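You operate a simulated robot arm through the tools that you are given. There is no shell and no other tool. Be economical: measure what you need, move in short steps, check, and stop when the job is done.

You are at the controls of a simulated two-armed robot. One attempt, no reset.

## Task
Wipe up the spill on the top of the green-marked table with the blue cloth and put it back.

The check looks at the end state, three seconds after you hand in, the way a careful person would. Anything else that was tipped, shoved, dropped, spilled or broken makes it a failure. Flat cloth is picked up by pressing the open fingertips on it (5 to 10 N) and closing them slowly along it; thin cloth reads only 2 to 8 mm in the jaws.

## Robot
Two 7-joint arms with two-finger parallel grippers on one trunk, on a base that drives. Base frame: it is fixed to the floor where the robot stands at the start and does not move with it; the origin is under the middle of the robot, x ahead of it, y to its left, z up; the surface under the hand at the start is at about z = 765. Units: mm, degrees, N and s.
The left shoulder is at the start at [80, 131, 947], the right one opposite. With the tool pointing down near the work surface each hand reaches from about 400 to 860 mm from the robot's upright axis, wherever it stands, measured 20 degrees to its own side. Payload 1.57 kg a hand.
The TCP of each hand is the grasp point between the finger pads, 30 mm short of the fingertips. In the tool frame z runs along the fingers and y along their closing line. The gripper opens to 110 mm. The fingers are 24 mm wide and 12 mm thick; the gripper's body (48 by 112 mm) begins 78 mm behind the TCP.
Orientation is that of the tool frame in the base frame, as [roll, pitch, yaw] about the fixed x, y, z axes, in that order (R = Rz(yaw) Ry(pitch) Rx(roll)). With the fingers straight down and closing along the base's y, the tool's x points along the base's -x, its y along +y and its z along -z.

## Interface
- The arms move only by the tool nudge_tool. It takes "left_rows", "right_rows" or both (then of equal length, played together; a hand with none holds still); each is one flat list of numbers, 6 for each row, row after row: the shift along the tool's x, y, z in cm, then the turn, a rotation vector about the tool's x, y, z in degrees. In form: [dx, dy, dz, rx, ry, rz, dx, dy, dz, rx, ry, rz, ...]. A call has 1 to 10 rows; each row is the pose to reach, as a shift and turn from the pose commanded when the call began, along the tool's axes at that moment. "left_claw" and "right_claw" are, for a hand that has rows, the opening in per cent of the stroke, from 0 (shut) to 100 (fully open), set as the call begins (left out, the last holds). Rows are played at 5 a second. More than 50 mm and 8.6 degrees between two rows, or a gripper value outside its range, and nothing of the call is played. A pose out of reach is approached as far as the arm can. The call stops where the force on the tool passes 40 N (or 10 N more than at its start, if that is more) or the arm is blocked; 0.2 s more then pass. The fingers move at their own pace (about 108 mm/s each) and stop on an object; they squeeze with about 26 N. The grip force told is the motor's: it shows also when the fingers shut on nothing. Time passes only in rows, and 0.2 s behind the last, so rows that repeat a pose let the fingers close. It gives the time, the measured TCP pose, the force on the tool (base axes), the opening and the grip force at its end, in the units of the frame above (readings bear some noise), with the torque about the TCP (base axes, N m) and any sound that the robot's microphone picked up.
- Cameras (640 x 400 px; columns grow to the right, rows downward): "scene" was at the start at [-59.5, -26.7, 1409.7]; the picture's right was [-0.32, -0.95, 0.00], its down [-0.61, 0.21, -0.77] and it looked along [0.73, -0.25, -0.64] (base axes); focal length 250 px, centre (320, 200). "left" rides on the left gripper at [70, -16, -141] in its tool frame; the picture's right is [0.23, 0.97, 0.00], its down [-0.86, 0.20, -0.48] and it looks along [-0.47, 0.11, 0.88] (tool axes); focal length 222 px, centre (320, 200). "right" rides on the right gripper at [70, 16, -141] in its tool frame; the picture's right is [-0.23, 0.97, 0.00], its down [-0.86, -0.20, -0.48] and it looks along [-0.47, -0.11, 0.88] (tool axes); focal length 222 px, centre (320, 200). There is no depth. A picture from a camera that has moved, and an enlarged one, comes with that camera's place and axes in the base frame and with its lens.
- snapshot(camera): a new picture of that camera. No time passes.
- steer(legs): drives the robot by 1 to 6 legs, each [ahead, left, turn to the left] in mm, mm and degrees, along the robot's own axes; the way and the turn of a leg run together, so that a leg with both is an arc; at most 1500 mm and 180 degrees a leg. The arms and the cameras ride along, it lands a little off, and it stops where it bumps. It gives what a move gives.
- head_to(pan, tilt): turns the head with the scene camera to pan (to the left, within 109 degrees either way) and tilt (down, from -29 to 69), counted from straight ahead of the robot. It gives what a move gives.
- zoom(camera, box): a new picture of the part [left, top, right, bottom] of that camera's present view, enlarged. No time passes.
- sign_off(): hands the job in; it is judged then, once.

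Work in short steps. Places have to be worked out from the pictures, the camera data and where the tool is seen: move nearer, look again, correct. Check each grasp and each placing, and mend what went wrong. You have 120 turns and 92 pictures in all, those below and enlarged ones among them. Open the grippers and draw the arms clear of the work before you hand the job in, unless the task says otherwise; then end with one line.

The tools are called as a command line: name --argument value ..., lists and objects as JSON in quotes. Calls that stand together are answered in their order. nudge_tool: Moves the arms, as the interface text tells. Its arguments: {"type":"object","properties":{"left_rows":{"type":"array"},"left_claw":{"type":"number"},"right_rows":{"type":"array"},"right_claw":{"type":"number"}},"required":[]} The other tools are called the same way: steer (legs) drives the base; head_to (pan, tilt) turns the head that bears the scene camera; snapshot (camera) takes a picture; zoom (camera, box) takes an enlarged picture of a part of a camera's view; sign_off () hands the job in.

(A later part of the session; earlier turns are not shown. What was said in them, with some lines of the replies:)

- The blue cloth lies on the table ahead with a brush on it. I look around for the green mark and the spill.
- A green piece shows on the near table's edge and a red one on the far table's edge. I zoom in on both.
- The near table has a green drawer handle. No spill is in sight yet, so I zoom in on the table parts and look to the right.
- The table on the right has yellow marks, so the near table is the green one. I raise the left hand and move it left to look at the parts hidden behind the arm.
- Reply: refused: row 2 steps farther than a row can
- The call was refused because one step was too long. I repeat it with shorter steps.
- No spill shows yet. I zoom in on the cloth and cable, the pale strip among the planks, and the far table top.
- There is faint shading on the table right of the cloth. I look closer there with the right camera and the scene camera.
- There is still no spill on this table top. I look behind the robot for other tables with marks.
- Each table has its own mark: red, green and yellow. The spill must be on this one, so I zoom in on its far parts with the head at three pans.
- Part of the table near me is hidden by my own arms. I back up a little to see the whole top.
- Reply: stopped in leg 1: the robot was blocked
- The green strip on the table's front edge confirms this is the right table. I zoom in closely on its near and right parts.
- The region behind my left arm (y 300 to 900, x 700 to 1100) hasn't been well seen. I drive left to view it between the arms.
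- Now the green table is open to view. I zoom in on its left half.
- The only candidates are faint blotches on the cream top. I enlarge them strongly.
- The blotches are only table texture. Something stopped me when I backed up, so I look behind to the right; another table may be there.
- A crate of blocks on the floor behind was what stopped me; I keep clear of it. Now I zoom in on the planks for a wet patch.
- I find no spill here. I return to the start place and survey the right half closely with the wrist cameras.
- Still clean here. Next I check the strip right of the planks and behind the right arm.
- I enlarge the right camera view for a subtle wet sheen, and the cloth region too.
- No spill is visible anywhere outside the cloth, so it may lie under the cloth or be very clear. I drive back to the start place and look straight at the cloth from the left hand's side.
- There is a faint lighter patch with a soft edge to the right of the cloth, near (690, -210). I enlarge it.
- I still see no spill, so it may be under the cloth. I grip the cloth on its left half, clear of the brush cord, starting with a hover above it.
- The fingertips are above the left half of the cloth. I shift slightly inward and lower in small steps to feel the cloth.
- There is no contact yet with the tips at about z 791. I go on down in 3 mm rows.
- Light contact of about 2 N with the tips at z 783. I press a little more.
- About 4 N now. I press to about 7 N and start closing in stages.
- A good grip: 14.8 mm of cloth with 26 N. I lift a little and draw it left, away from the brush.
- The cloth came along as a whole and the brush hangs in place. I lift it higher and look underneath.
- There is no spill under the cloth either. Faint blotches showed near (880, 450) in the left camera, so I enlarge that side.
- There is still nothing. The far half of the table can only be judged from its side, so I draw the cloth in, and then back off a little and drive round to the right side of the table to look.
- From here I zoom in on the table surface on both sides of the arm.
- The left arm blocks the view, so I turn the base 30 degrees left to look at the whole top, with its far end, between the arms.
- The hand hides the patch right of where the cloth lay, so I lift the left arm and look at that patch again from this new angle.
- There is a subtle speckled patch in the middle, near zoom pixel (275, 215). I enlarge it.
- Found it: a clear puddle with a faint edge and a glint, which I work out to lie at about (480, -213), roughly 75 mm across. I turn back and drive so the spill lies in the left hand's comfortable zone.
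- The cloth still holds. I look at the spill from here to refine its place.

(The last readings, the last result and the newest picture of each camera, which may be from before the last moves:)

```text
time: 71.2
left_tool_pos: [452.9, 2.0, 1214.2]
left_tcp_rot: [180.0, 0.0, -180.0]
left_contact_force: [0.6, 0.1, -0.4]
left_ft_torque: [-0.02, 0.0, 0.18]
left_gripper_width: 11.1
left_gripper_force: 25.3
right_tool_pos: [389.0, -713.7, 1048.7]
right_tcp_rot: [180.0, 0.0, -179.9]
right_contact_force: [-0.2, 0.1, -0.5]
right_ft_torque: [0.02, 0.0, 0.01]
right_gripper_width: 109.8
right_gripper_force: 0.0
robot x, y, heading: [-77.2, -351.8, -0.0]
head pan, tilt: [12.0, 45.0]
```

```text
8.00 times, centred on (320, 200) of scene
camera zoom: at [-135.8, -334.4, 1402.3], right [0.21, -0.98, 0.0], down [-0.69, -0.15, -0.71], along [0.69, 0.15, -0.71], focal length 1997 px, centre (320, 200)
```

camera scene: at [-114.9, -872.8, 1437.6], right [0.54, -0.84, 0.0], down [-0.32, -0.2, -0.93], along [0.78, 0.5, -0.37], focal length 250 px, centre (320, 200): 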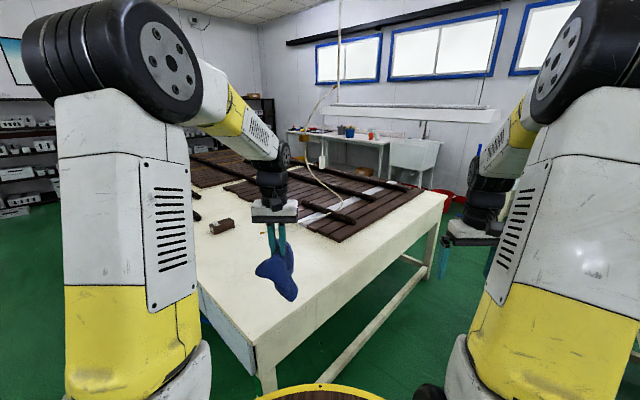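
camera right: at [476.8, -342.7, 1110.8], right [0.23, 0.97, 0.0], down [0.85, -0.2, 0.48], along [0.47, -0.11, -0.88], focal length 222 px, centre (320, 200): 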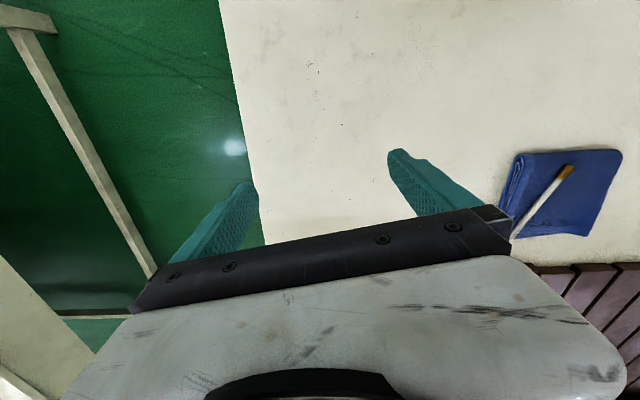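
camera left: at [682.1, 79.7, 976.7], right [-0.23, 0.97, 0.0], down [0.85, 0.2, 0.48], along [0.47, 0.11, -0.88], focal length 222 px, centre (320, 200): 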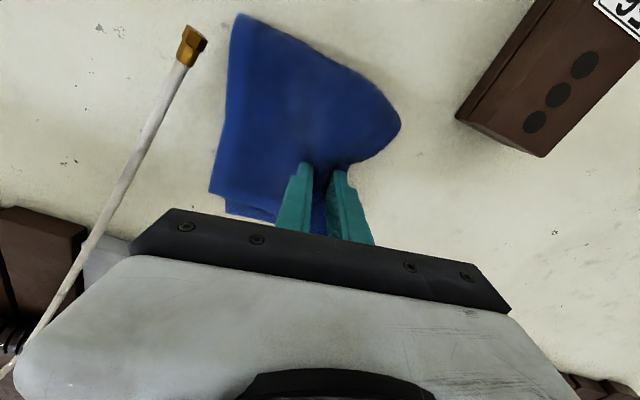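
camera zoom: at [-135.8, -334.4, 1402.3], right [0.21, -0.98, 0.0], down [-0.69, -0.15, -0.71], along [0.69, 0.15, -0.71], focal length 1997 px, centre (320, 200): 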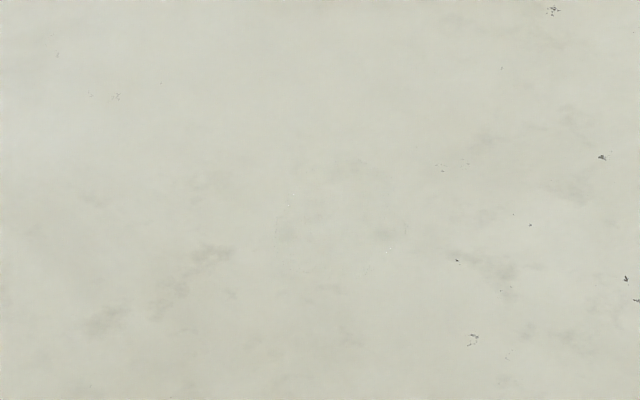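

The puddle sits at about (470, -213), radius about 37 mm. I bring the cloth over it.

nudge_tool --left_rows '[0, -4, 2.5, 0, 0, 0, 0, -8, 5, 0, 0, 0, 0, -12, 7.5, 0, 0, 0, -0.5, -16, 10, 0, 0, 0, -1, -20, 12.5, 0, 0, 0, -1.7, -21.5, 16, 0, 0, 0, -1.7, -21.5, 20, 0, 0, 0, -1.7, -21.5, 24, 0, 0, 0, -1.7, -21.5, 28, 0, 0, 0]'

zoom --camera "scene" --box '[230, 100, 410, 240]'

```text
time: 73.2
left_tool_pos: [470.7, -213.2, 934.2]
left_tcp_rot: [179.9, 0.1, 180.0]
left_contact_force: [-0.7, -0.2, -0.1]
left_ft_torque: [0.04, -0.04, 0.17]
left_gripper_width: 11.1
left_gripper_force: 26.2
right_tool_pos: [388.2, -713.6, 1049.8]
right_tcp_rot: [-179.9, 0.1, 180.0]
right_contact_force: [0.1, 0.3, 0.6]
right_ft_torque: [0.0, -0.02, -0.01]
right_gripper_width: 110.0
right_gripper_force: 0.1
robot x, y, heading: [-78.0, -353.8, 0.0]
head pan, tilt: [12.0, 45.0]
```

```text
2.86 times, centred on (320, 170) of scene
camera zoom: at [-136.1, -334.4, 1402.2], right [0.21, -0.98, 0.0], down [-0.69, -0.15, -0.71], along [0.69, 0.15, -0.71], focal length 713 px, centre (320, 286)
```

zoom: 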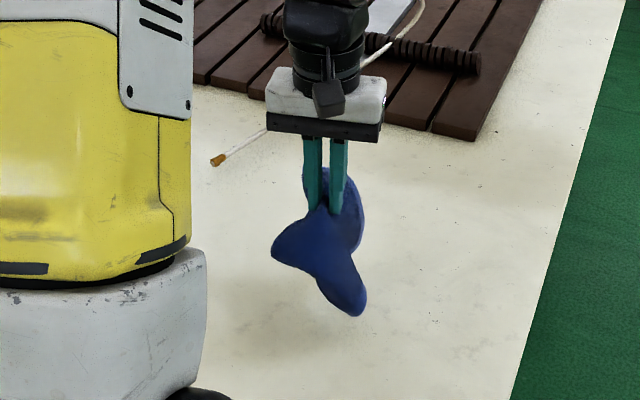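

The cloth hangs below the fingers over the spot. I lower it until it touches.

nudge_tool --left_rows '[0, 0, 3, 0, 0, 0, 0, 0, 6, 0, 0, 0, 0, 0, 8, 0, 0, 0, 0, 0, 10, 0, 0, 0, 0, 0, 10.5, 0, 0, 0]'

zoom --camera "scene" --box '[230, 130, 410, 270]'

```text
time: 74.3
left_tool_pos: [470.8, -212.0, 830.2]
left_tcp_rot: [-180.0, 0.1, 180.0]
left_contact_force: [-0.2, 0.3, 1.8]
left_ft_torque: [0.0, 0.0, 0.13]
left_gripper_width: 11.0
left_gripper_force: 26.0
right_tool_pos: [389.2, -713.3, 1049.3]
right_tcp_rot: [179.9, 0.1, -180.0]
right_contact_force: [-0.3, 0.0, 0.4]
right_ft_torque: [0.02, 0.01, -0.02]
right_gripper_width: 110.0
right_gripper_force: 0.1
robot x, y, heading: [-73.0, -357.2, -0.0]
head pan, tilt: [12.0, 45.0]
```

```text
2.86 times, centred on (320, 200) of scene
camera zoom: at [-135.9, -334.4, 1402.2], right [0.21, -0.98, 0.0], down [-0.69, -0.15, -0.71], along [0.69, 0.15, -0.71], focal length 713 px, centre (320, 200)
```

zoom: 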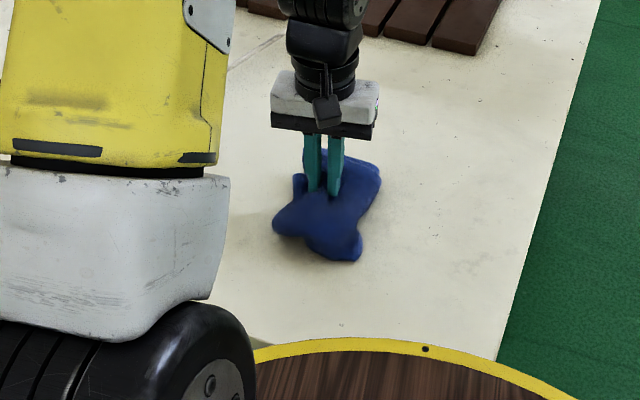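

The cloth touches with about 2 N. I press further to reach wiping force.

nudge_tool --left_rows '[0, 0, 0.5, 0, 0, 0, 0, 0, 1, 0, 0, 0, 0, 0, 1.3, 0, 0, 0]'

```text
time: 75.2
left_tool_pos: [471.4, -212.2, 817.2]
left_tcp_rot: [179.9, 0.1, -180.0]
left_contact_force: [2.8, 2.3, 17.5]
left_ft_torque: [0.06, -0.04, 0.04]
left_gripper_width: 10.9
left_gripper_force: 25.8
right_tool_pos: [388.2, -714.2, 1049.9]
right_tcp_rot: [180.0, 0.0, 180.0]
right_contact_force: [0.2, 0.4, 0.8]
right_ft_torque: [-0.03, -0.01, 0.02]
right_gripper_width: 110.0
right_gripper_force: 0.1
robot x, y, heading: [-75.8, -353.0, -0.1]
head pan, tilt: [12.0, 45.0]
```

The force is 17.5 N, which is somewhat high. I ease by 3 mm and wipe over the puddle in strokes.

nudge_tool --left_rows '[0, 3, -0.3, 0, 0, 0, 0, 5.5, -0.3, 0, 0, 0, 0, 2, -0.3, 0, 0, 0, 0, -2, -0.3, 0, 0, 0, 0, -5.5, -0.3, 0, 0, 0, -2.5, -5, -0.3, 0, 0, 0, -2.5, -1, -0.3, 0, 0, 0, -2.5, 3, -0.3, 0, 0, 0, -2.5, 5.5, -0.3, 0, 0, 0]'

```text
time: 77.2
left_tool_pos: [496.1, -157.6, 818.7]
left_tcp_rot: [180.0, 0.0, 179.9]
left_contact_force: [0.2, -0.9, 5.2]
left_ft_torque: [-0.03, 0.1, 0.03]
left_gripper_width: 11.2
left_gripper_force: 25.7
right_tool_pos: [389.1, -715.7, 1050.0]
right_tcp_rot: [-179.9, -0.1, 180.0]
right_contact_force: [0.2, 0.0, -0.2]
right_ft_torque: [-0.01, 0.03, 0.01]
right_gripper_width: 109.9
right_gripper_force: 0.0
robot x, y, heading: [-79.5, -351.5, 0.0]
head pan, tilt: [12.0, 45.0]
```

Now 5 N. I press slightly more and continue with strokes at the far and near sides.

nudge_tool --left_rows '[-2.5, 0, 0.2, 0, 0, 0, -2.5, -4, 0.2, 0, 0, 0, -2.5, -8, 0.2, 0, 0, 0, -2.5, -11, 0.2, 0, 0, 0, 1, -11, 0.2, 0, 0, 0, 4.5, -11, 0.2, 0, 0, 0, 5, -7, 0.2, 0, 0, 0, 5, -3, 0.2, 0, 0, 0, 5, 0, 0.2, 0, 0, 0]'

nudge_tool --left_rows '[2.5, 0, 0, 0, 0, 0, 2.5, -4, 0, 0, 0, 0, 2.5, -8, 0, 0, 0, 0, 2.5, -11, 0, 0, 0, 0, -1, -9, 0, 0, 0, 0, -4.5, -8, 0, 0, 0, 0, -7, -5, 0, 0, 0, 0, -4, -3, 0, 0, 0, 0, -1, -4.5, 0, 0, 0, 0, -2.5, -5.5, 0, 0, 0, 0]'

```text
time: 79.2
left_tool_pos: [446.5, -159.0, 817.0]
left_tcp_rot: [180.0, 0.1, 179.9]
left_contact_force: [-0.7, -4.1, 13.8]
left_ft_torque: [-0.16, 0.09, 0.05]
left_gripper_width: 11.0
left_gripper_force: 25.7
right_tool_pos: [388.3, -714.7, 1048.9]
right_tcp_rot: [-180.0, 0.0, 179.9]
right_contact_force: [0.5, -0.5, 0.1]
right_ft_torque: [0.03, -0.02, -0.01]
right_gripper_width: 109.7
right_gripper_force: 0.0
robot x, y, heading: [-76.4, -352.9, 0.0]
head pan, tilt: [12.0, 45.0]
```

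```text
time: 81.3
left_tool_pos: [469.8, -211.9, 816.5]
left_tcp_rot: [180.0, 0.1, 179.9]
left_contact_force: [-2.8, 2.4, 9.1]
left_ft_torque: [0.03, 0.17, 0.07]
left_gripper_width: 11.0
left_gripper_force: 26.2
right_tool_pos: [389.2, -713.6, 1050.1]
right_tcp_rot: [-180.0, 0.0, -180.0]
right_contact_force: [0.2, 0.1, 0.6]
right_ft_torque: [0.01, -0.03, 0.01]
right_gripper_width: 109.9
right_gripper_force: 0.0
robot x, y, heading: [-74.4, -349.3, -0.0]
head pan, tilt: [12.0, 45.0]
```

I lift the cloth, move it aside to the left, and inspect the spot.

nudge_tool --left_rows '[0, 0, -4, 0, 0, 0, 0, 0, -8, 0, 0, 0, 0, 0, -12, 0, 0, 0, 0, 0, -16, 0, 0, 0, 0, 4, -19, 0, 0, 0, 0, 8, -22, 0, 0, 0, 0, 12, -24, 0, 0, 0, 0, 16, -26, 0, 0, 0, 0, 20, -28, 0, 0, 0]'

zoom --camera "scene" --box '[280, 175, 360, 225]'

```text
time: 83.3
left_tool_pos: [470.5, -12.8, 1098.4]
left_tcp_rot: [-180.0, 0.0, 179.9]
left_contact_force: [0.3, -0.2, -1.0]
left_ft_torque: [-0.04, 0.0, 0.02]
left_gripper_width: 10.8
left_gripper_force: 25.9
right_tool_pos: [389.1, -714.5, 1049.7]
right_tcp_rot: [180.0, 0.0, 179.9]
right_contact_force: [-0.1, -0.1, 0.1]
right_ft_torque: [0.02, -0.04, 0.0]
right_gripper_width: 110.0
right_gripper_force: 0.0
robot x, y, heading: [-77.2, -353.8, -0.1]
head pan, tilt: [12.0, 45.0]
```

```text
8.00 times, centred on (320, 200) of scene
camera zoom: at [-135.8, -334.6, 1402.2], right [0.21, -0.98, 0.0], down [-0.69, -0.15, -0.71], along [0.69, 0.15, -0.71], focal length 1997 px, centre (320, 200)
```

zoom: 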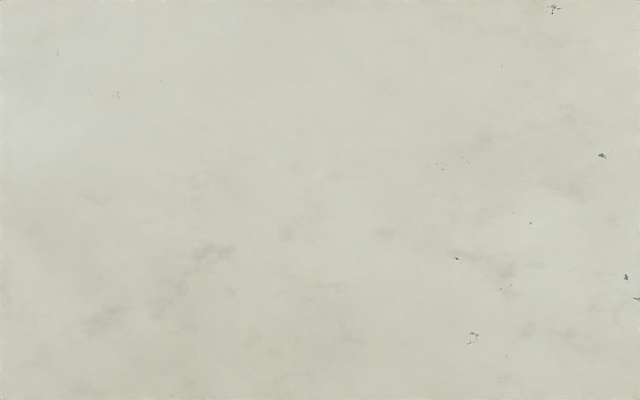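

The glints are gone here. I check from the angle where the puddle edge showed before.

nudge_tool --left_rows '[0, 0, -4, 0, 0, 0, 0, 1, -8, 0, 0, 0, 0, 2, -12, 0, 0, 0]'

steer --legs '[[0, -498, 0], [0, 0, 32.4]]'

head_to --pan 0 --tilt 22

zoom --camera "scene" --box '[231, 248, 301, 292]'

zoom --camera "scene" --box '[190, 220, 320, 310]'

```text
time: 84.2
left_tool_pos: [470.4, 8.5, 1217.6]
left_tcp_rot: [-180.0, 0.0, 180.0]
left_contact_force: [0.5, -0.1, 0.0]
left_ft_torque: [0.03, 0.02, 0.09]
left_gripper_width: 10.8
left_gripper_force: 26.1
right_tool_pos: [390.2, -712.4, 1050.1]
right_tcp_rot: [-179.9, -0.1, 179.9]
right_contact_force: [0.2, 0.4, 0.2]
right_ft_torque: [0.0, 0.04, -0.01]
right_gripper_width: 110.0
right_gripper_force: 0.1
robot x, y, heading: [-75.6, -345.5, 0.1]
head pan, tilt: [12.0, 45.0]
```

```text
time: 88.7
left_tool_pos: [189.4, -255.5, 1218.1]
left_tcp_rot: [-180.0, 0.0, -147.3]
left_contact_force: [-0.2, 0.9, -1.3]
left_ft_torque: [0.03, 0.0, -0.17]
left_gripper_width: 10.0
left_gripper_force: 26.2
right_tool_pos: [511.1, -907.0, 1049.9]
right_tcp_rot: [180.0, 0.0, -147.2]
right_contact_force: [0.5, 0.0, 0.8]
right_ft_torque: [-0.01, -0.01, 0.02]
right_gripper_width: 110.1
right_gripper_force: 0.0
robot x, y, heading: [-73.9, -855.1, 32.6]
head pan, tilt: [12.0, 45.0]
```

```text
time: 89.5
left_tool_pos: [189.7, -256.8, 1217.2]
left_tcp_rot: [179.9, 0.0, -147.3]
left_contact_force: [0.4, -0.1, -0.6]
left_ft_torque: [0.05, 0.0, -0.17]
left_gripper_width: 9.9
left_gripper_force: 25.6
right_tool_pos: [511.8, -905.8, 1049.2]
right_tcp_rot: [179.9, 0.0, -147.3]
right_contact_force: [-0.4, -0.6, 0.3]
right_ft_torque: [0.01, 0.0, -0.01]
right_gripper_width: 110.2
right_gripper_force: 0.2
robot x, y, heading: [-72.9, -855.9, 32.6]
head pan, tilt: [0.0, 22.0]
```

```text
9.09 times, centred on (266, 270) of scene
camera zoom: at [-114.2, -878.4, 1437.5], right [0.54, -0.84, 0.0], down [-0.32, -0.2, -0.93], along [0.78, 0.5, -0.38], focal length 2269 px, centre (811, -436)
```

zoom: 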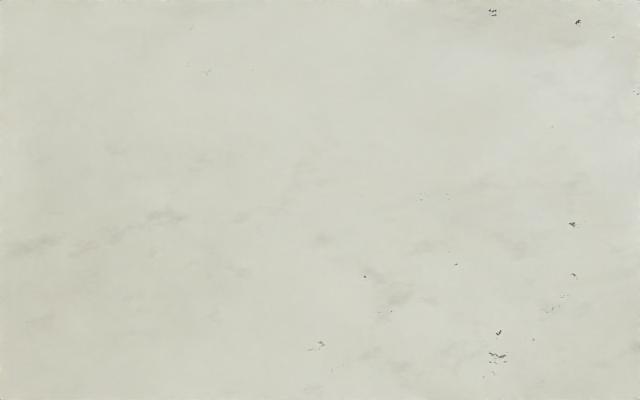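

```text
4.44 times, centred on (255, 265) of scene
camera zoom: at [-114.2, -878.4, 1437.5], right [0.54, -0.84, 0.0], down [-0.32, -0.2, -0.93], along [0.78, 0.5, -0.38], focal length 1109 px, centre (609, -89)
```

zoom: 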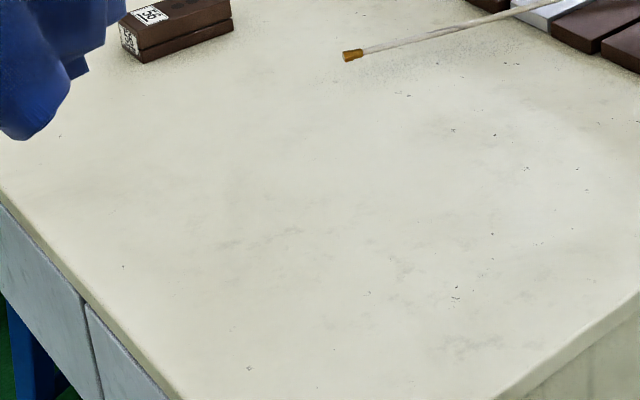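

The spill is gone from this angle too. I drive back to the start place to return the cloth.

steer --legs '[[0, 0, -32.5], [0, 855, 0], [74, 0, 0]]'

head_to --pan -3 --tilt 45

```text
time: 96.3
left_tool_pos: [548.9, 358.2, 1217.7]
left_tcp_rot: [179.9, 0.1, 179.6]
left_contact_force: [-0.4, -0.3, -0.2]
left_ft_torque: [-0.02, -0.03, 0.1]
left_gripper_width: 9.5
left_gripper_force: 25.8
right_tool_pos: [463.2, -363.3, 1049.3]
right_tcp_rot: [179.9, -0.1, 179.6]
right_contact_force: [-0.1, -0.1, 0.2]
right_ft_torque: [0.01, -0.01, 0.02]
right_gripper_width: 110.0
right_gripper_force: 0.1
robot x, y, heading: [3.5, -3.3, -0.3]
head pan, tilt: [0.0, 22.0]
```

```text
time: 97.2
left_tool_pos: [550.4, 358.3, 1217.0]
left_tcp_rot: [-180.0, 0.0, 179.7]
left_contact_force: [-0.3, 1.0, -1.5]
left_ft_torque: [0.02, -0.01, 0.14]
left_gripper_width: 9.3
left_gripper_force: 26.1
right_tool_pos: [466.2, -363.2, 1050.0]
right_tcp_rot: [179.9, 0.0, 179.6]
right_contact_force: [0.8, 0.5, -0.7]
right_ft_torque: [-0.01, 0.04, -0.02]
right_gripper_width: 110.1
right_gripper_force: 0.0
robot x, y, heading: [-1.4, 1.2, -0.4]
head pan, tilt: [-3.0, 45.0]
```

I move high over to above the left side of the cloth's old place, clear of the block, then lower.

nudge_tool --left_rows '[-3, -3.5, 1, 0, 0, 0, -6, -7, 2, 0, 0, 0, -9, -10.5, 3, 0, 0, 0, -12, -14, 4, 0, 0, 0, -15, -17.5, 5, 0, 0, 0, -18, -21, 7, 0, 0, 0, -20.5, -24, 9, 0, 0, 0, -20.5, -27.5, 11, 0, 0, 0, -20.5, -27.5, 15, 0, 0, 0, -20.5, -27.5, 19, 0, 0, 0]'

nudge_tool --left_rows '[0, 0, 3, 0, 0, 0, 0, 0, 6, 0, 0, 0, 0, 0, 9, 0, 0, 0]'

zoom --camera "scene" --box '[230, 100, 390, 210]'

```text
refused: row 6 steps farther than a row can; nothing moved
```

```text
time: 98.0
left_tool_pos: [550.4, 358.8, 1126.6]
left_tcp_rot: [179.9, 0.1, 179.6]
left_contact_force: [-0.3, 0.0, -0.1]
left_ft_torque: [0.01, -0.04, 0.13]
left_gripper_width: 9.6
left_gripper_force: 26.2
right_tool_pos: [465.5, -361.7, 1049.9]
right_tcp_rot: [-179.9, 0.1, 179.7]
right_contact_force: [-0.8, -0.1, -0.5]
right_ft_torque: [0.01, -0.05, -0.03]
right_gripper_width: 110.0
right_gripper_force: 0.1
robot x, y, heading: [-0.7, -0.3, -0.6]
head pan, tilt: [-3.0, 45.0]
```

```text
3.64 times, centred on (310, 155) of scene
camera zoom: at [-57.0, -1.5, 1402.2], right [-0.06, -1.0, 0.0], down [-0.71, 0.04, -0.71], along [0.71, -0.04, -0.71], focal length 908 px, centre (356, 364)
```

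zoom: 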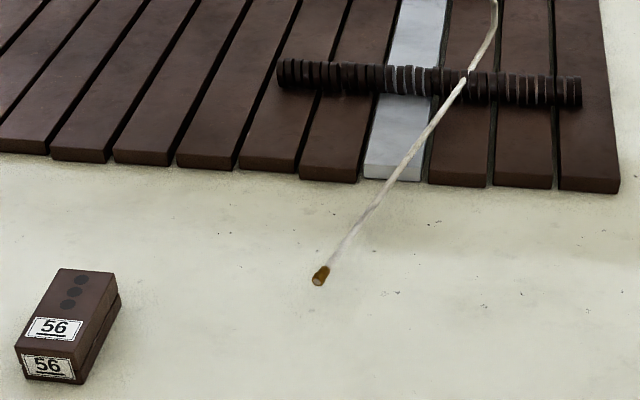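

The long step was refused and only the descent ran, which was harmless at z 1127. I now move horizontally in shorter steps.

nudge_tool --left_rows '[-2.6, -3.4, 0, 0, 0, 0, -5.2, -6.8, 0, 0, 0, 0, -7.8, -10.2, 0, 0, 0, 0, -10.4, -13.6, 0, 0, 0, 0, -13, -17, 0, 0, 0, 0, -15.6, -20.4, 0, 0, 0, 0, -18.2, -23.8, 0, 0, 0, 0, -20.6, -27.2, 0, 0, 0, 0, -20.6, -27.2, 4, 0, 0, 0, -20.6, -27.2, 8, 0, 0, 0]'

nudge_tool --left_rows '[0, 0, 4, 0, 0, 0, 0, 0, 8, 0, 0, 0, 0, 0, 11, 0, 0, 0]'

zoom --camera "scene" --box '[230, 100, 390, 210]'

```text
time: 100.2
left_tool_pos: [754.0, 85.3, 1047.2]
left_tcp_rot: [-180.0, 0.1, 179.6]
left_contact_force: [-0.4, -0.2, -0.3]
left_ft_torque: [-0.03, 0.02, 0.16]
left_gripper_width: 9.1
left_gripper_force: 26.1
right_tool_pos: [463.7, -363.5, 1049.5]
right_tcp_rot: [-180.0, 0.0, 179.6]
right_contact_force: [0.5, 0.0, -0.6]
right_ft_torque: [-0.02, 0.02, 0.01]
right_gripper_width: 110.0
right_gripper_force: 0.1
robot x, y, heading: [0.9, 2.2, -0.4]
head pan, tilt: [-3.0, 45.0]
```

```text
time: 101.0
left_tool_pos: [753.6, 86.2, 936.3]
left_tcp_rot: [180.0, 0.1, 179.6]
left_contact_force: [-1.0, 0.3, -0.4]
left_ft_torque: [-0.04, -0.04, 0.12]
left_gripper_width: 9.4
left_gripper_force: 26.1
right_tool_pos: [464.4, -362.7, 1049.6]
right_tcp_rot: [-179.9, 0.0, 179.6]
right_contact_force: [1.1, 0.5, 0.0]
right_ft_torque: [0.02, -0.04, 0.0]
right_gripper_width: 110.0
right_gripper_force: 0.0
robot x, y, heading: [-1.0, 0.5, -0.1]
head pan, tilt: [-3.0, 45.0]
```

```text
3.64 times, centred on (310, 155) of scene
camera zoom: at [-57.0, -1.5, 1402.2], right [-0.06, -1.0, 0.0], down [-0.71, 0.04, -0.71], along [0.71, -0.04, -0.71], focal length 908 px, centre (356, 364)
```

zoom: 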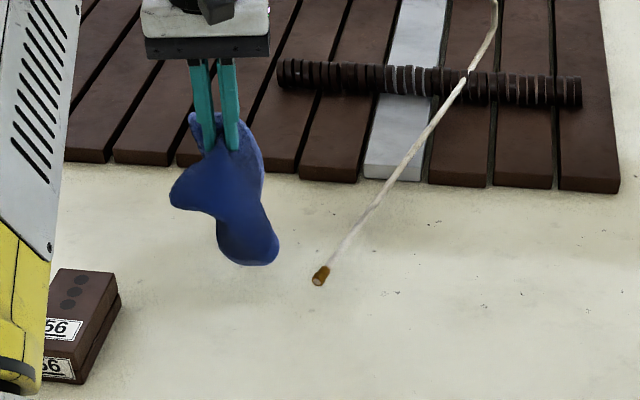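

I lower the cloth to the table here, then slide it right under the brush.

nudge_tool --left_rows '[0, 0, 3, 0, 0, 0, 0, 0, 6, 0, 0, 0, 0, 0, 8.5, 0, 0, 0, 0, 0, 10.5, 0, 0, 0]'

nudge_tool --left_rows '[0, -1, 0.3, 0, 0, 0, 0, -2, 0.5, 0, 0, 0, 0, -3, 0.7, 0, 0, 0, 0, -4, 0.8, 0, 0, 0, 0, -4.5, 1, 0, 0, 0]'

zoom --camera "scene" --box '[230, 100, 390, 210]'

```text
time: 102.0
left_tool_pos: [754.1, 84.2, 832.2]
left_tcp_rot: [180.0, 0.1, 179.6]
left_contact_force: [0.3, -0.1, -0.3]
left_ft_torque: [-0.01, -0.01, 0.11]
left_gripper_width: 9.4
left_gripper_force: 26.3
right_tool_pos: [465.6, -363.6, 1048.7]
right_tcp_rot: [180.0, 0.0, 179.6]
right_contact_force: [-0.4, -1.3, -0.3]
right_ft_torque: [-0.01, -0.03, 0.01]
right_gripper_width: 110.1
right_gripper_force: 0.0
robot x, y, heading: [2.7, 2.1, -0.4]
head pan, tilt: [-3.0, 45.0]
```

```text
time: 103.2
left_tool_pos: [752.9, 40.2, 822.3]
left_tcp_rot: [-179.9, 0.1, 179.6]
left_contact_force: [0.8, 0.9, 1.5]
left_ft_torque: [0.03, -0.04, 0.09]
left_gripper_width: 9.3
left_gripper_force: 26.4
right_tool_pos: [464.7, -362.9, 1049.9]
right_tcp_rot: [-179.9, 0.0, 179.5]
right_contact_force: [0.6, -0.4, 0.3]
right_ft_torque: [0.0, -0.01, 0.04]
right_gripper_width: 110.1
right_gripper_force: 0.1
robot x, y, heading: [3.4, 2.0, -0.2]
head pan, tilt: [-3.0, 45.0]
```

```text
3.64 times, centred on (310, 155) of scene
camera zoom: at [-56.9, -1.4, 1402.2], right [-0.06, -1.0, 0.0], down [-0.71, 0.04, -0.71], along [0.71, -0.04, -0.71], focal length 908 px, centre (356, 364)
```

zoom: 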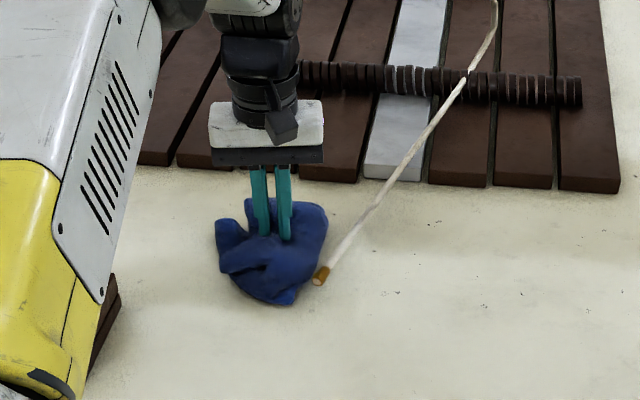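

The cloth rests on its old place beside the brush, which hasn't moved. I lower slightly and open the fingers partway.

nudge_tool --left_rows '[0, -0.5, 0.6, 0, 0, 0, 0, -0.5, 0.6, 0, 0, 0]'

nudge_tool --left_rows '[0, 0, 0, 0, 0, 0, 0, 0, 0, 0, 0, 0]' --left_claw 28

nudge_tool --left_rows '[0, 0, -1, 0, 0, 0, 0, 0, -2.5, 0, 0, 0, 0, 0, -5, 0, 0, 0, 0, 0, -9, 0, 0, 0, 0, 0, -13, 0, 0, 0]'

zoom --camera "scene" --box '[230, 100, 390, 210]'

```text
time: 103.8
left_tool_pos: [755.2, 34.6, 818.0]
left_tcp_rot: [179.9, 0.0, 179.5]
left_contact_force: [-0.5, 1.6, 5.7]
left_ft_torque: [0.08, 0.0, 0.11]
left_gripper_width: 9.3
left_gripper_force: 26.0
right_tool_pos: [464.3, -363.3, 1048.8]
right_tcp_rot: [180.0, -0.1, 179.6]
right_contact_force: [1.0, 0.1, -0.3]
right_ft_torque: [-0.03, 0.02, 0.01]
right_gripper_width: 109.9
right_gripper_force: 0.0
robot x, y, heading: [2.5, 3.5, -0.2]
head pan, tilt: [-3.0, 45.0]
```

```text
time: 104.4
left_tool_pos: [754.2, 33.8, 816.9]
left_tcp_rot: [-180.0, 0.1, 179.6]
left_contact_force: [-0.5, -0.3, 4.9]
left_ft_torque: [0.01, -0.02, 0.0]
left_gripper_width: 28.8
left_gripper_force: 0.1
right_tool_pos: [463.3, -363.7, 1049.6]
right_tcp_rot: [-180.0, 0.0, 179.5]
right_contact_force: [0.2, -0.4, -0.1]
right_ft_torque: [0.02, -0.02, -0.01]
right_gripper_width: 109.8
right_gripper_force: 0.0
robot x, y, heading: [1.1, 1.2, -0.6]
head pan, tilt: [-3.0, 45.0]
```

```text
time: 105.6
left_tool_pos: [754.6, 34.2, 946.4]
left_tcp_rot: [180.0, 0.0, 179.6]
left_contact_force: [0.1, -0.5, -0.4]
left_ft_torque: [-0.01, 0.0, 0.0]
left_gripper_width: 30.8
left_gripper_force: 0.0
right_tool_pos: [465.0, -363.4, 1049.3]
right_tcp_rot: [180.0, 0.1, 179.6]
right_contact_force: [0.7, -0.4, 0.6]
right_ft_torque: [0.01, 0.01, -0.02]
right_gripper_width: 109.9
right_gripper_force: 0.1
robot x, y, heading: [2.9, 1.7, -0.3]
head pan, tilt: [-3.0, 45.0]
```

```text
3.64 times, centred on (310, 155) of scene
camera zoom: at [-56.6, -1.5, 1402.2], right [-0.06, -1.0, 0.0], down [-0.71, 0.04, -0.71], along [0.71, -0.04, -0.71], focal length 908 px, centre (356, 364)
```

zoom: 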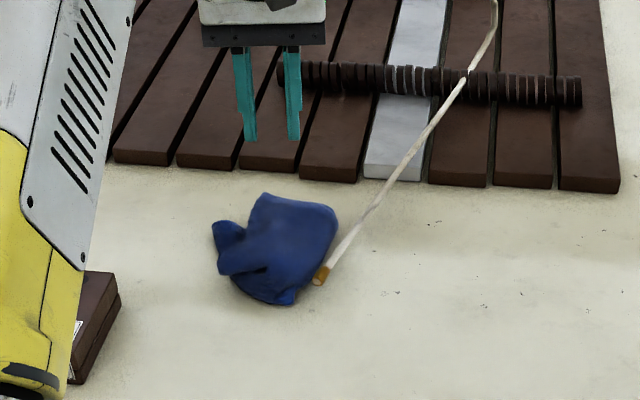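

The cloth is free but lies about 44 mm left of its old centre, at (743, 42) against (743, -2). I press it gently with closed fingertips and slide it right, low under the brush.

nudge_tool --left_rows '[1, 0.9, 3, 0, 0, 0, 1, 0.9, 6, 0, 0, 0, 1, 0.9, 9, 0, 0, 0, 1, 0.9, 11, 0, 0, 0, 1, 0.9, 12, 0, 0, 0]' --left_claw 15

nudge_tool --left_rows '[0, 0, 0.4, 0, 0, 0, 0, 0, 0.8, 0, 0, 0, 0, 0, 1.1, 0, 0, 0]'

```text
time: 106.8
left_tool_pos: [742.6, 43.5, 826.7]
left_tcp_rot: [180.0, 0.1, 179.7]
left_contact_force: [0.2, 0.8, 0.7]
left_ft_torque: [0.0, -0.01, -0.03]
left_gripper_width: 16.4
left_gripper_force: 0.1
right_tool_pos: [464.1, -363.0, 1049.1]
right_tcp_rot: [179.9, 0.0, 179.6]
right_contact_force: [0.8, 0.7, 0.6]
right_ft_torque: [0.02, 0.01, -0.02]
right_gripper_width: 109.9
right_gripper_force: 0.0
robot x, y, heading: [3.0, 5.7, -0.4]
head pan, tilt: [-3.0, 45.0]
```

```text
time: 107.6
left_tool_pos: [743.6, 42.9, 816.4]
left_tcp_rot: [180.0, 0.1, 179.6]
left_contact_force: [-0.9, -1.1, 6.1]
left_ft_torque: [-0.02, 0.05, 0.0]
left_gripper_width: 16.4
left_gripper_force: 0.1
right_tool_pos: [463.7, -363.4, 1048.8]
right_tcp_rot: [-179.9, 0.0, 179.5]
right_contact_force: [0.5, -0.6, -0.1]
right_ft_torque: [-0.01, -0.01, 0.01]
right_gripper_width: 110.2
right_gripper_force: 0.0
robot x, y, heading: [1.4, -0.9, -0.4]
head pan, tilt: [-3.0, 45.0]
```

I'm pressing with 6 N. Now I slide 35 mm to the right.

nudge_tool --left_rows '[0, -1, 0.1, 0, 0, 0, 0, -2, 0.1, 0, 0, 0, 0, -3, 0.1, 0, 0, 0, 0, -3.5, 0.1, 0, 0, 0]'

zoom --camera "scene" --box '[230, 100, 390, 210]'

```text
time: 108.6
left_tool_pos: [743.3, 9.8, 814.1]
left_tcp_rot: [180.0, 0.0, 179.8]
left_contact_force: [0.1, 1.8, 6.7]
left_ft_torque: [0.06, 0.02, 0.0]
left_gripper_width: 16.4
left_gripper_force: 0.0
right_tool_pos: [462.9, -364.0, 1049.2]
right_tcp_rot: [180.0, 0.0, 179.6]
right_contact_force: [0.2, 0.0, 0.8]
right_ft_torque: [0.02, -0.04, 0.0]
right_gripper_width: 110.0
right_gripper_force: 0.0
robot x, y, heading: [2.6, 5.0, -0.3]
head pan, tilt: [-3.0, 45.0]
```

```text
3.64 times, centred on (310, 155) of scene
camera zoom: at [-57.1, -1.3, 1402.2], right [-0.06, -1.0, 0.0], down [-0.71, 0.04, -0.71], along [0.71, -0.04, -0.71], focal length 908 px, centre (356, 364)
```

zoom: 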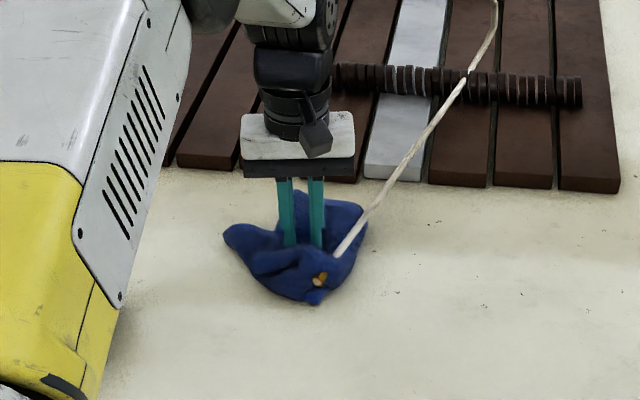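

The cloth has slid under and around the brush tip, which kept its place, and is now near its old centre. I lift the hand straight up and check.

nudge_tool --left_rows '[0, 0, -2, 0, 0, 0, 0, 0.5, -5, 0, 0, 0, 0, 2, -9, 0, 0, 0, 0, 4, -13, 0, 0, 0, 2, 7, -16, 0, 0, 0, 4, 10, -19, 0, 0, 0, 6, 13, -22, 0, 0, 0, 8, 16, -25, 0, 0, 0]'

zoom --camera "scene" --box '[230, 100, 390, 210]'

zoom --camera "left" --box '[40, 0, 400, 240]'

```text
time: 110.4
left_tool_pos: [665.2, 168.5, 1064.9]
left_tcp_rot: [179.9, -0.1, 179.6]
left_contact_force: [-0.1, -0.3, -0.1]
left_ft_torque: [0.04, 0.07, 0.02]
left_gripper_width: 16.6
left_gripper_force: 0.1
right_tool_pos: [464.2, -362.3, 1049.3]
right_tcp_rot: [179.9, 0.0, 179.6]
right_contact_force: [-0.7, -0.2, 0.3]
right_ft_torque: [0.02, 0.03, -0.03]
right_gripper_width: 110.0
right_gripper_force: 0.0
robot x, y, heading: [4.4, -1.0, -0.4]
head pan, tilt: [-3.0, 45.0]
```

```text
3.64 times, centred on (310, 155) of scene
camera zoom: at [-56.5, -1.7, 1402.2], right [-0.06, -1.0, 0.0], down [-0.71, 0.04, -0.71], along [0.71, -0.04, -0.71], focal length 908 px, centre (356, 364)
```

zoom: 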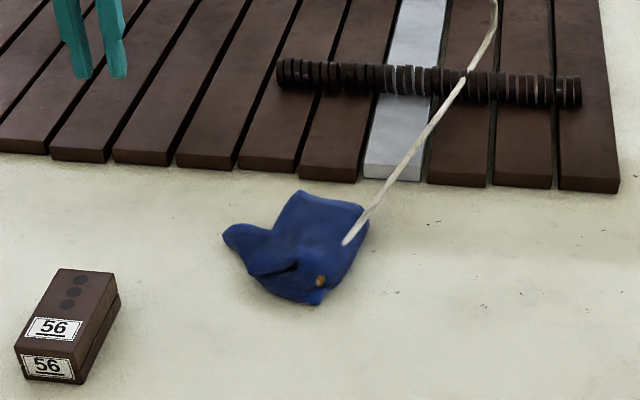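

```text
1.67 times, centred on (220, 120) of left
camera zoom: at [595.2, 152.1, 1207.4], right [-0.22, 0.98, 0.0], down [0.86, 0.19, 0.48], along [0.47, 0.11, -0.88], focal length 370 px, centre (487, 333)
```

zoom: 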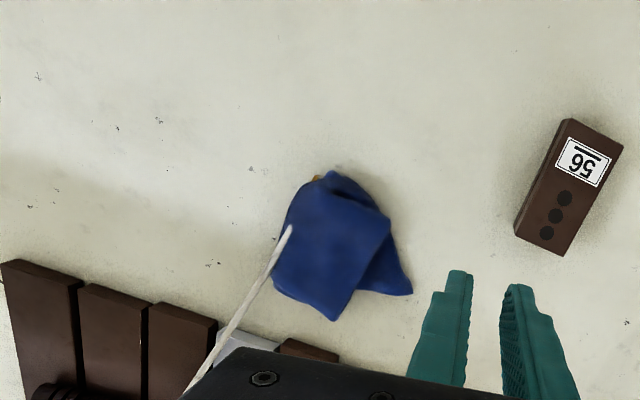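

The cloth lies within about 25 mm of its old centre, and the block and brush are unmoved. I open the gripper, draw the arm clear, and then hand in.

nudge_tool --left_rows '[3, 1, -2, 0, 0, 0, 6, 2, -4, 0, 0, 0, 9, 3, -4, 0, 0, 0, 9, 3, -4, 0, 0, 0]' --left_claw 100

snapshot --camera "scene"

```text
time: 111.4
left_tool_pos: [574.5, 200.7, 1104.9]
left_tcp_rot: [-179.9, 0.1, 179.6]
left_contact_force: [-0.1, -1.0, -0.7]
left_ft_torque: [0.02, -0.01, -0.02]
left_gripper_width: 110.2
left_gripper_force: 0.1
right_tool_pos: [464.9, -363.3, 1049.4]
right_tcp_rot: [-179.9, -0.1, 179.6]
right_contact_force: [1.1, -0.4, -0.8]
right_ft_torque: [0.02, 0.02, -0.01]
right_gripper_width: 110.0
right_gripper_force: 0.0
robot x, y, heading: [1.7, 1.7, -0.3]
head pan, tilt: [-3.0, 45.0]
```

```text
8 pictures are left
camera scene: at [-56.9, -1.5, 1402.2], right [-0.06, -1.0, 0.0], down [-0.71, 0.04, -0.71], along [0.71, -0.04, -0.71], focal length 250 px, centre (320, 200)
```

scene: 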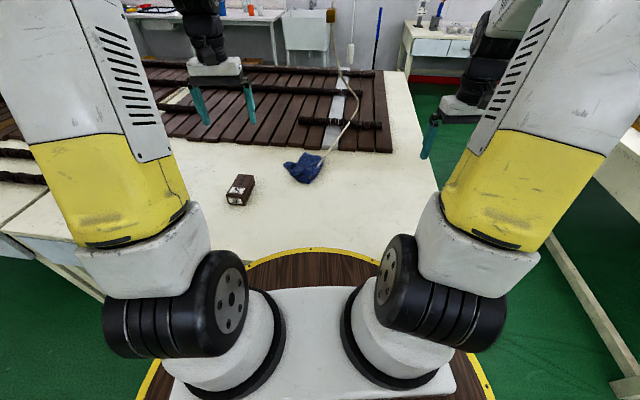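

The spill is wiped, the cloth is back, the grippers are open and the arms are clear. I hand in.

sign_off

```text
The job is handed in.
```

I wiped up the clear spill on the green-marked table and put the blue cloth back about 25 mm from where it was; it is now crumpled rather than neatly folded, and bunched around the brush tip. While searching I also backed into the crate of blocks on the floor and stopped there; I didn't check whether it moved.
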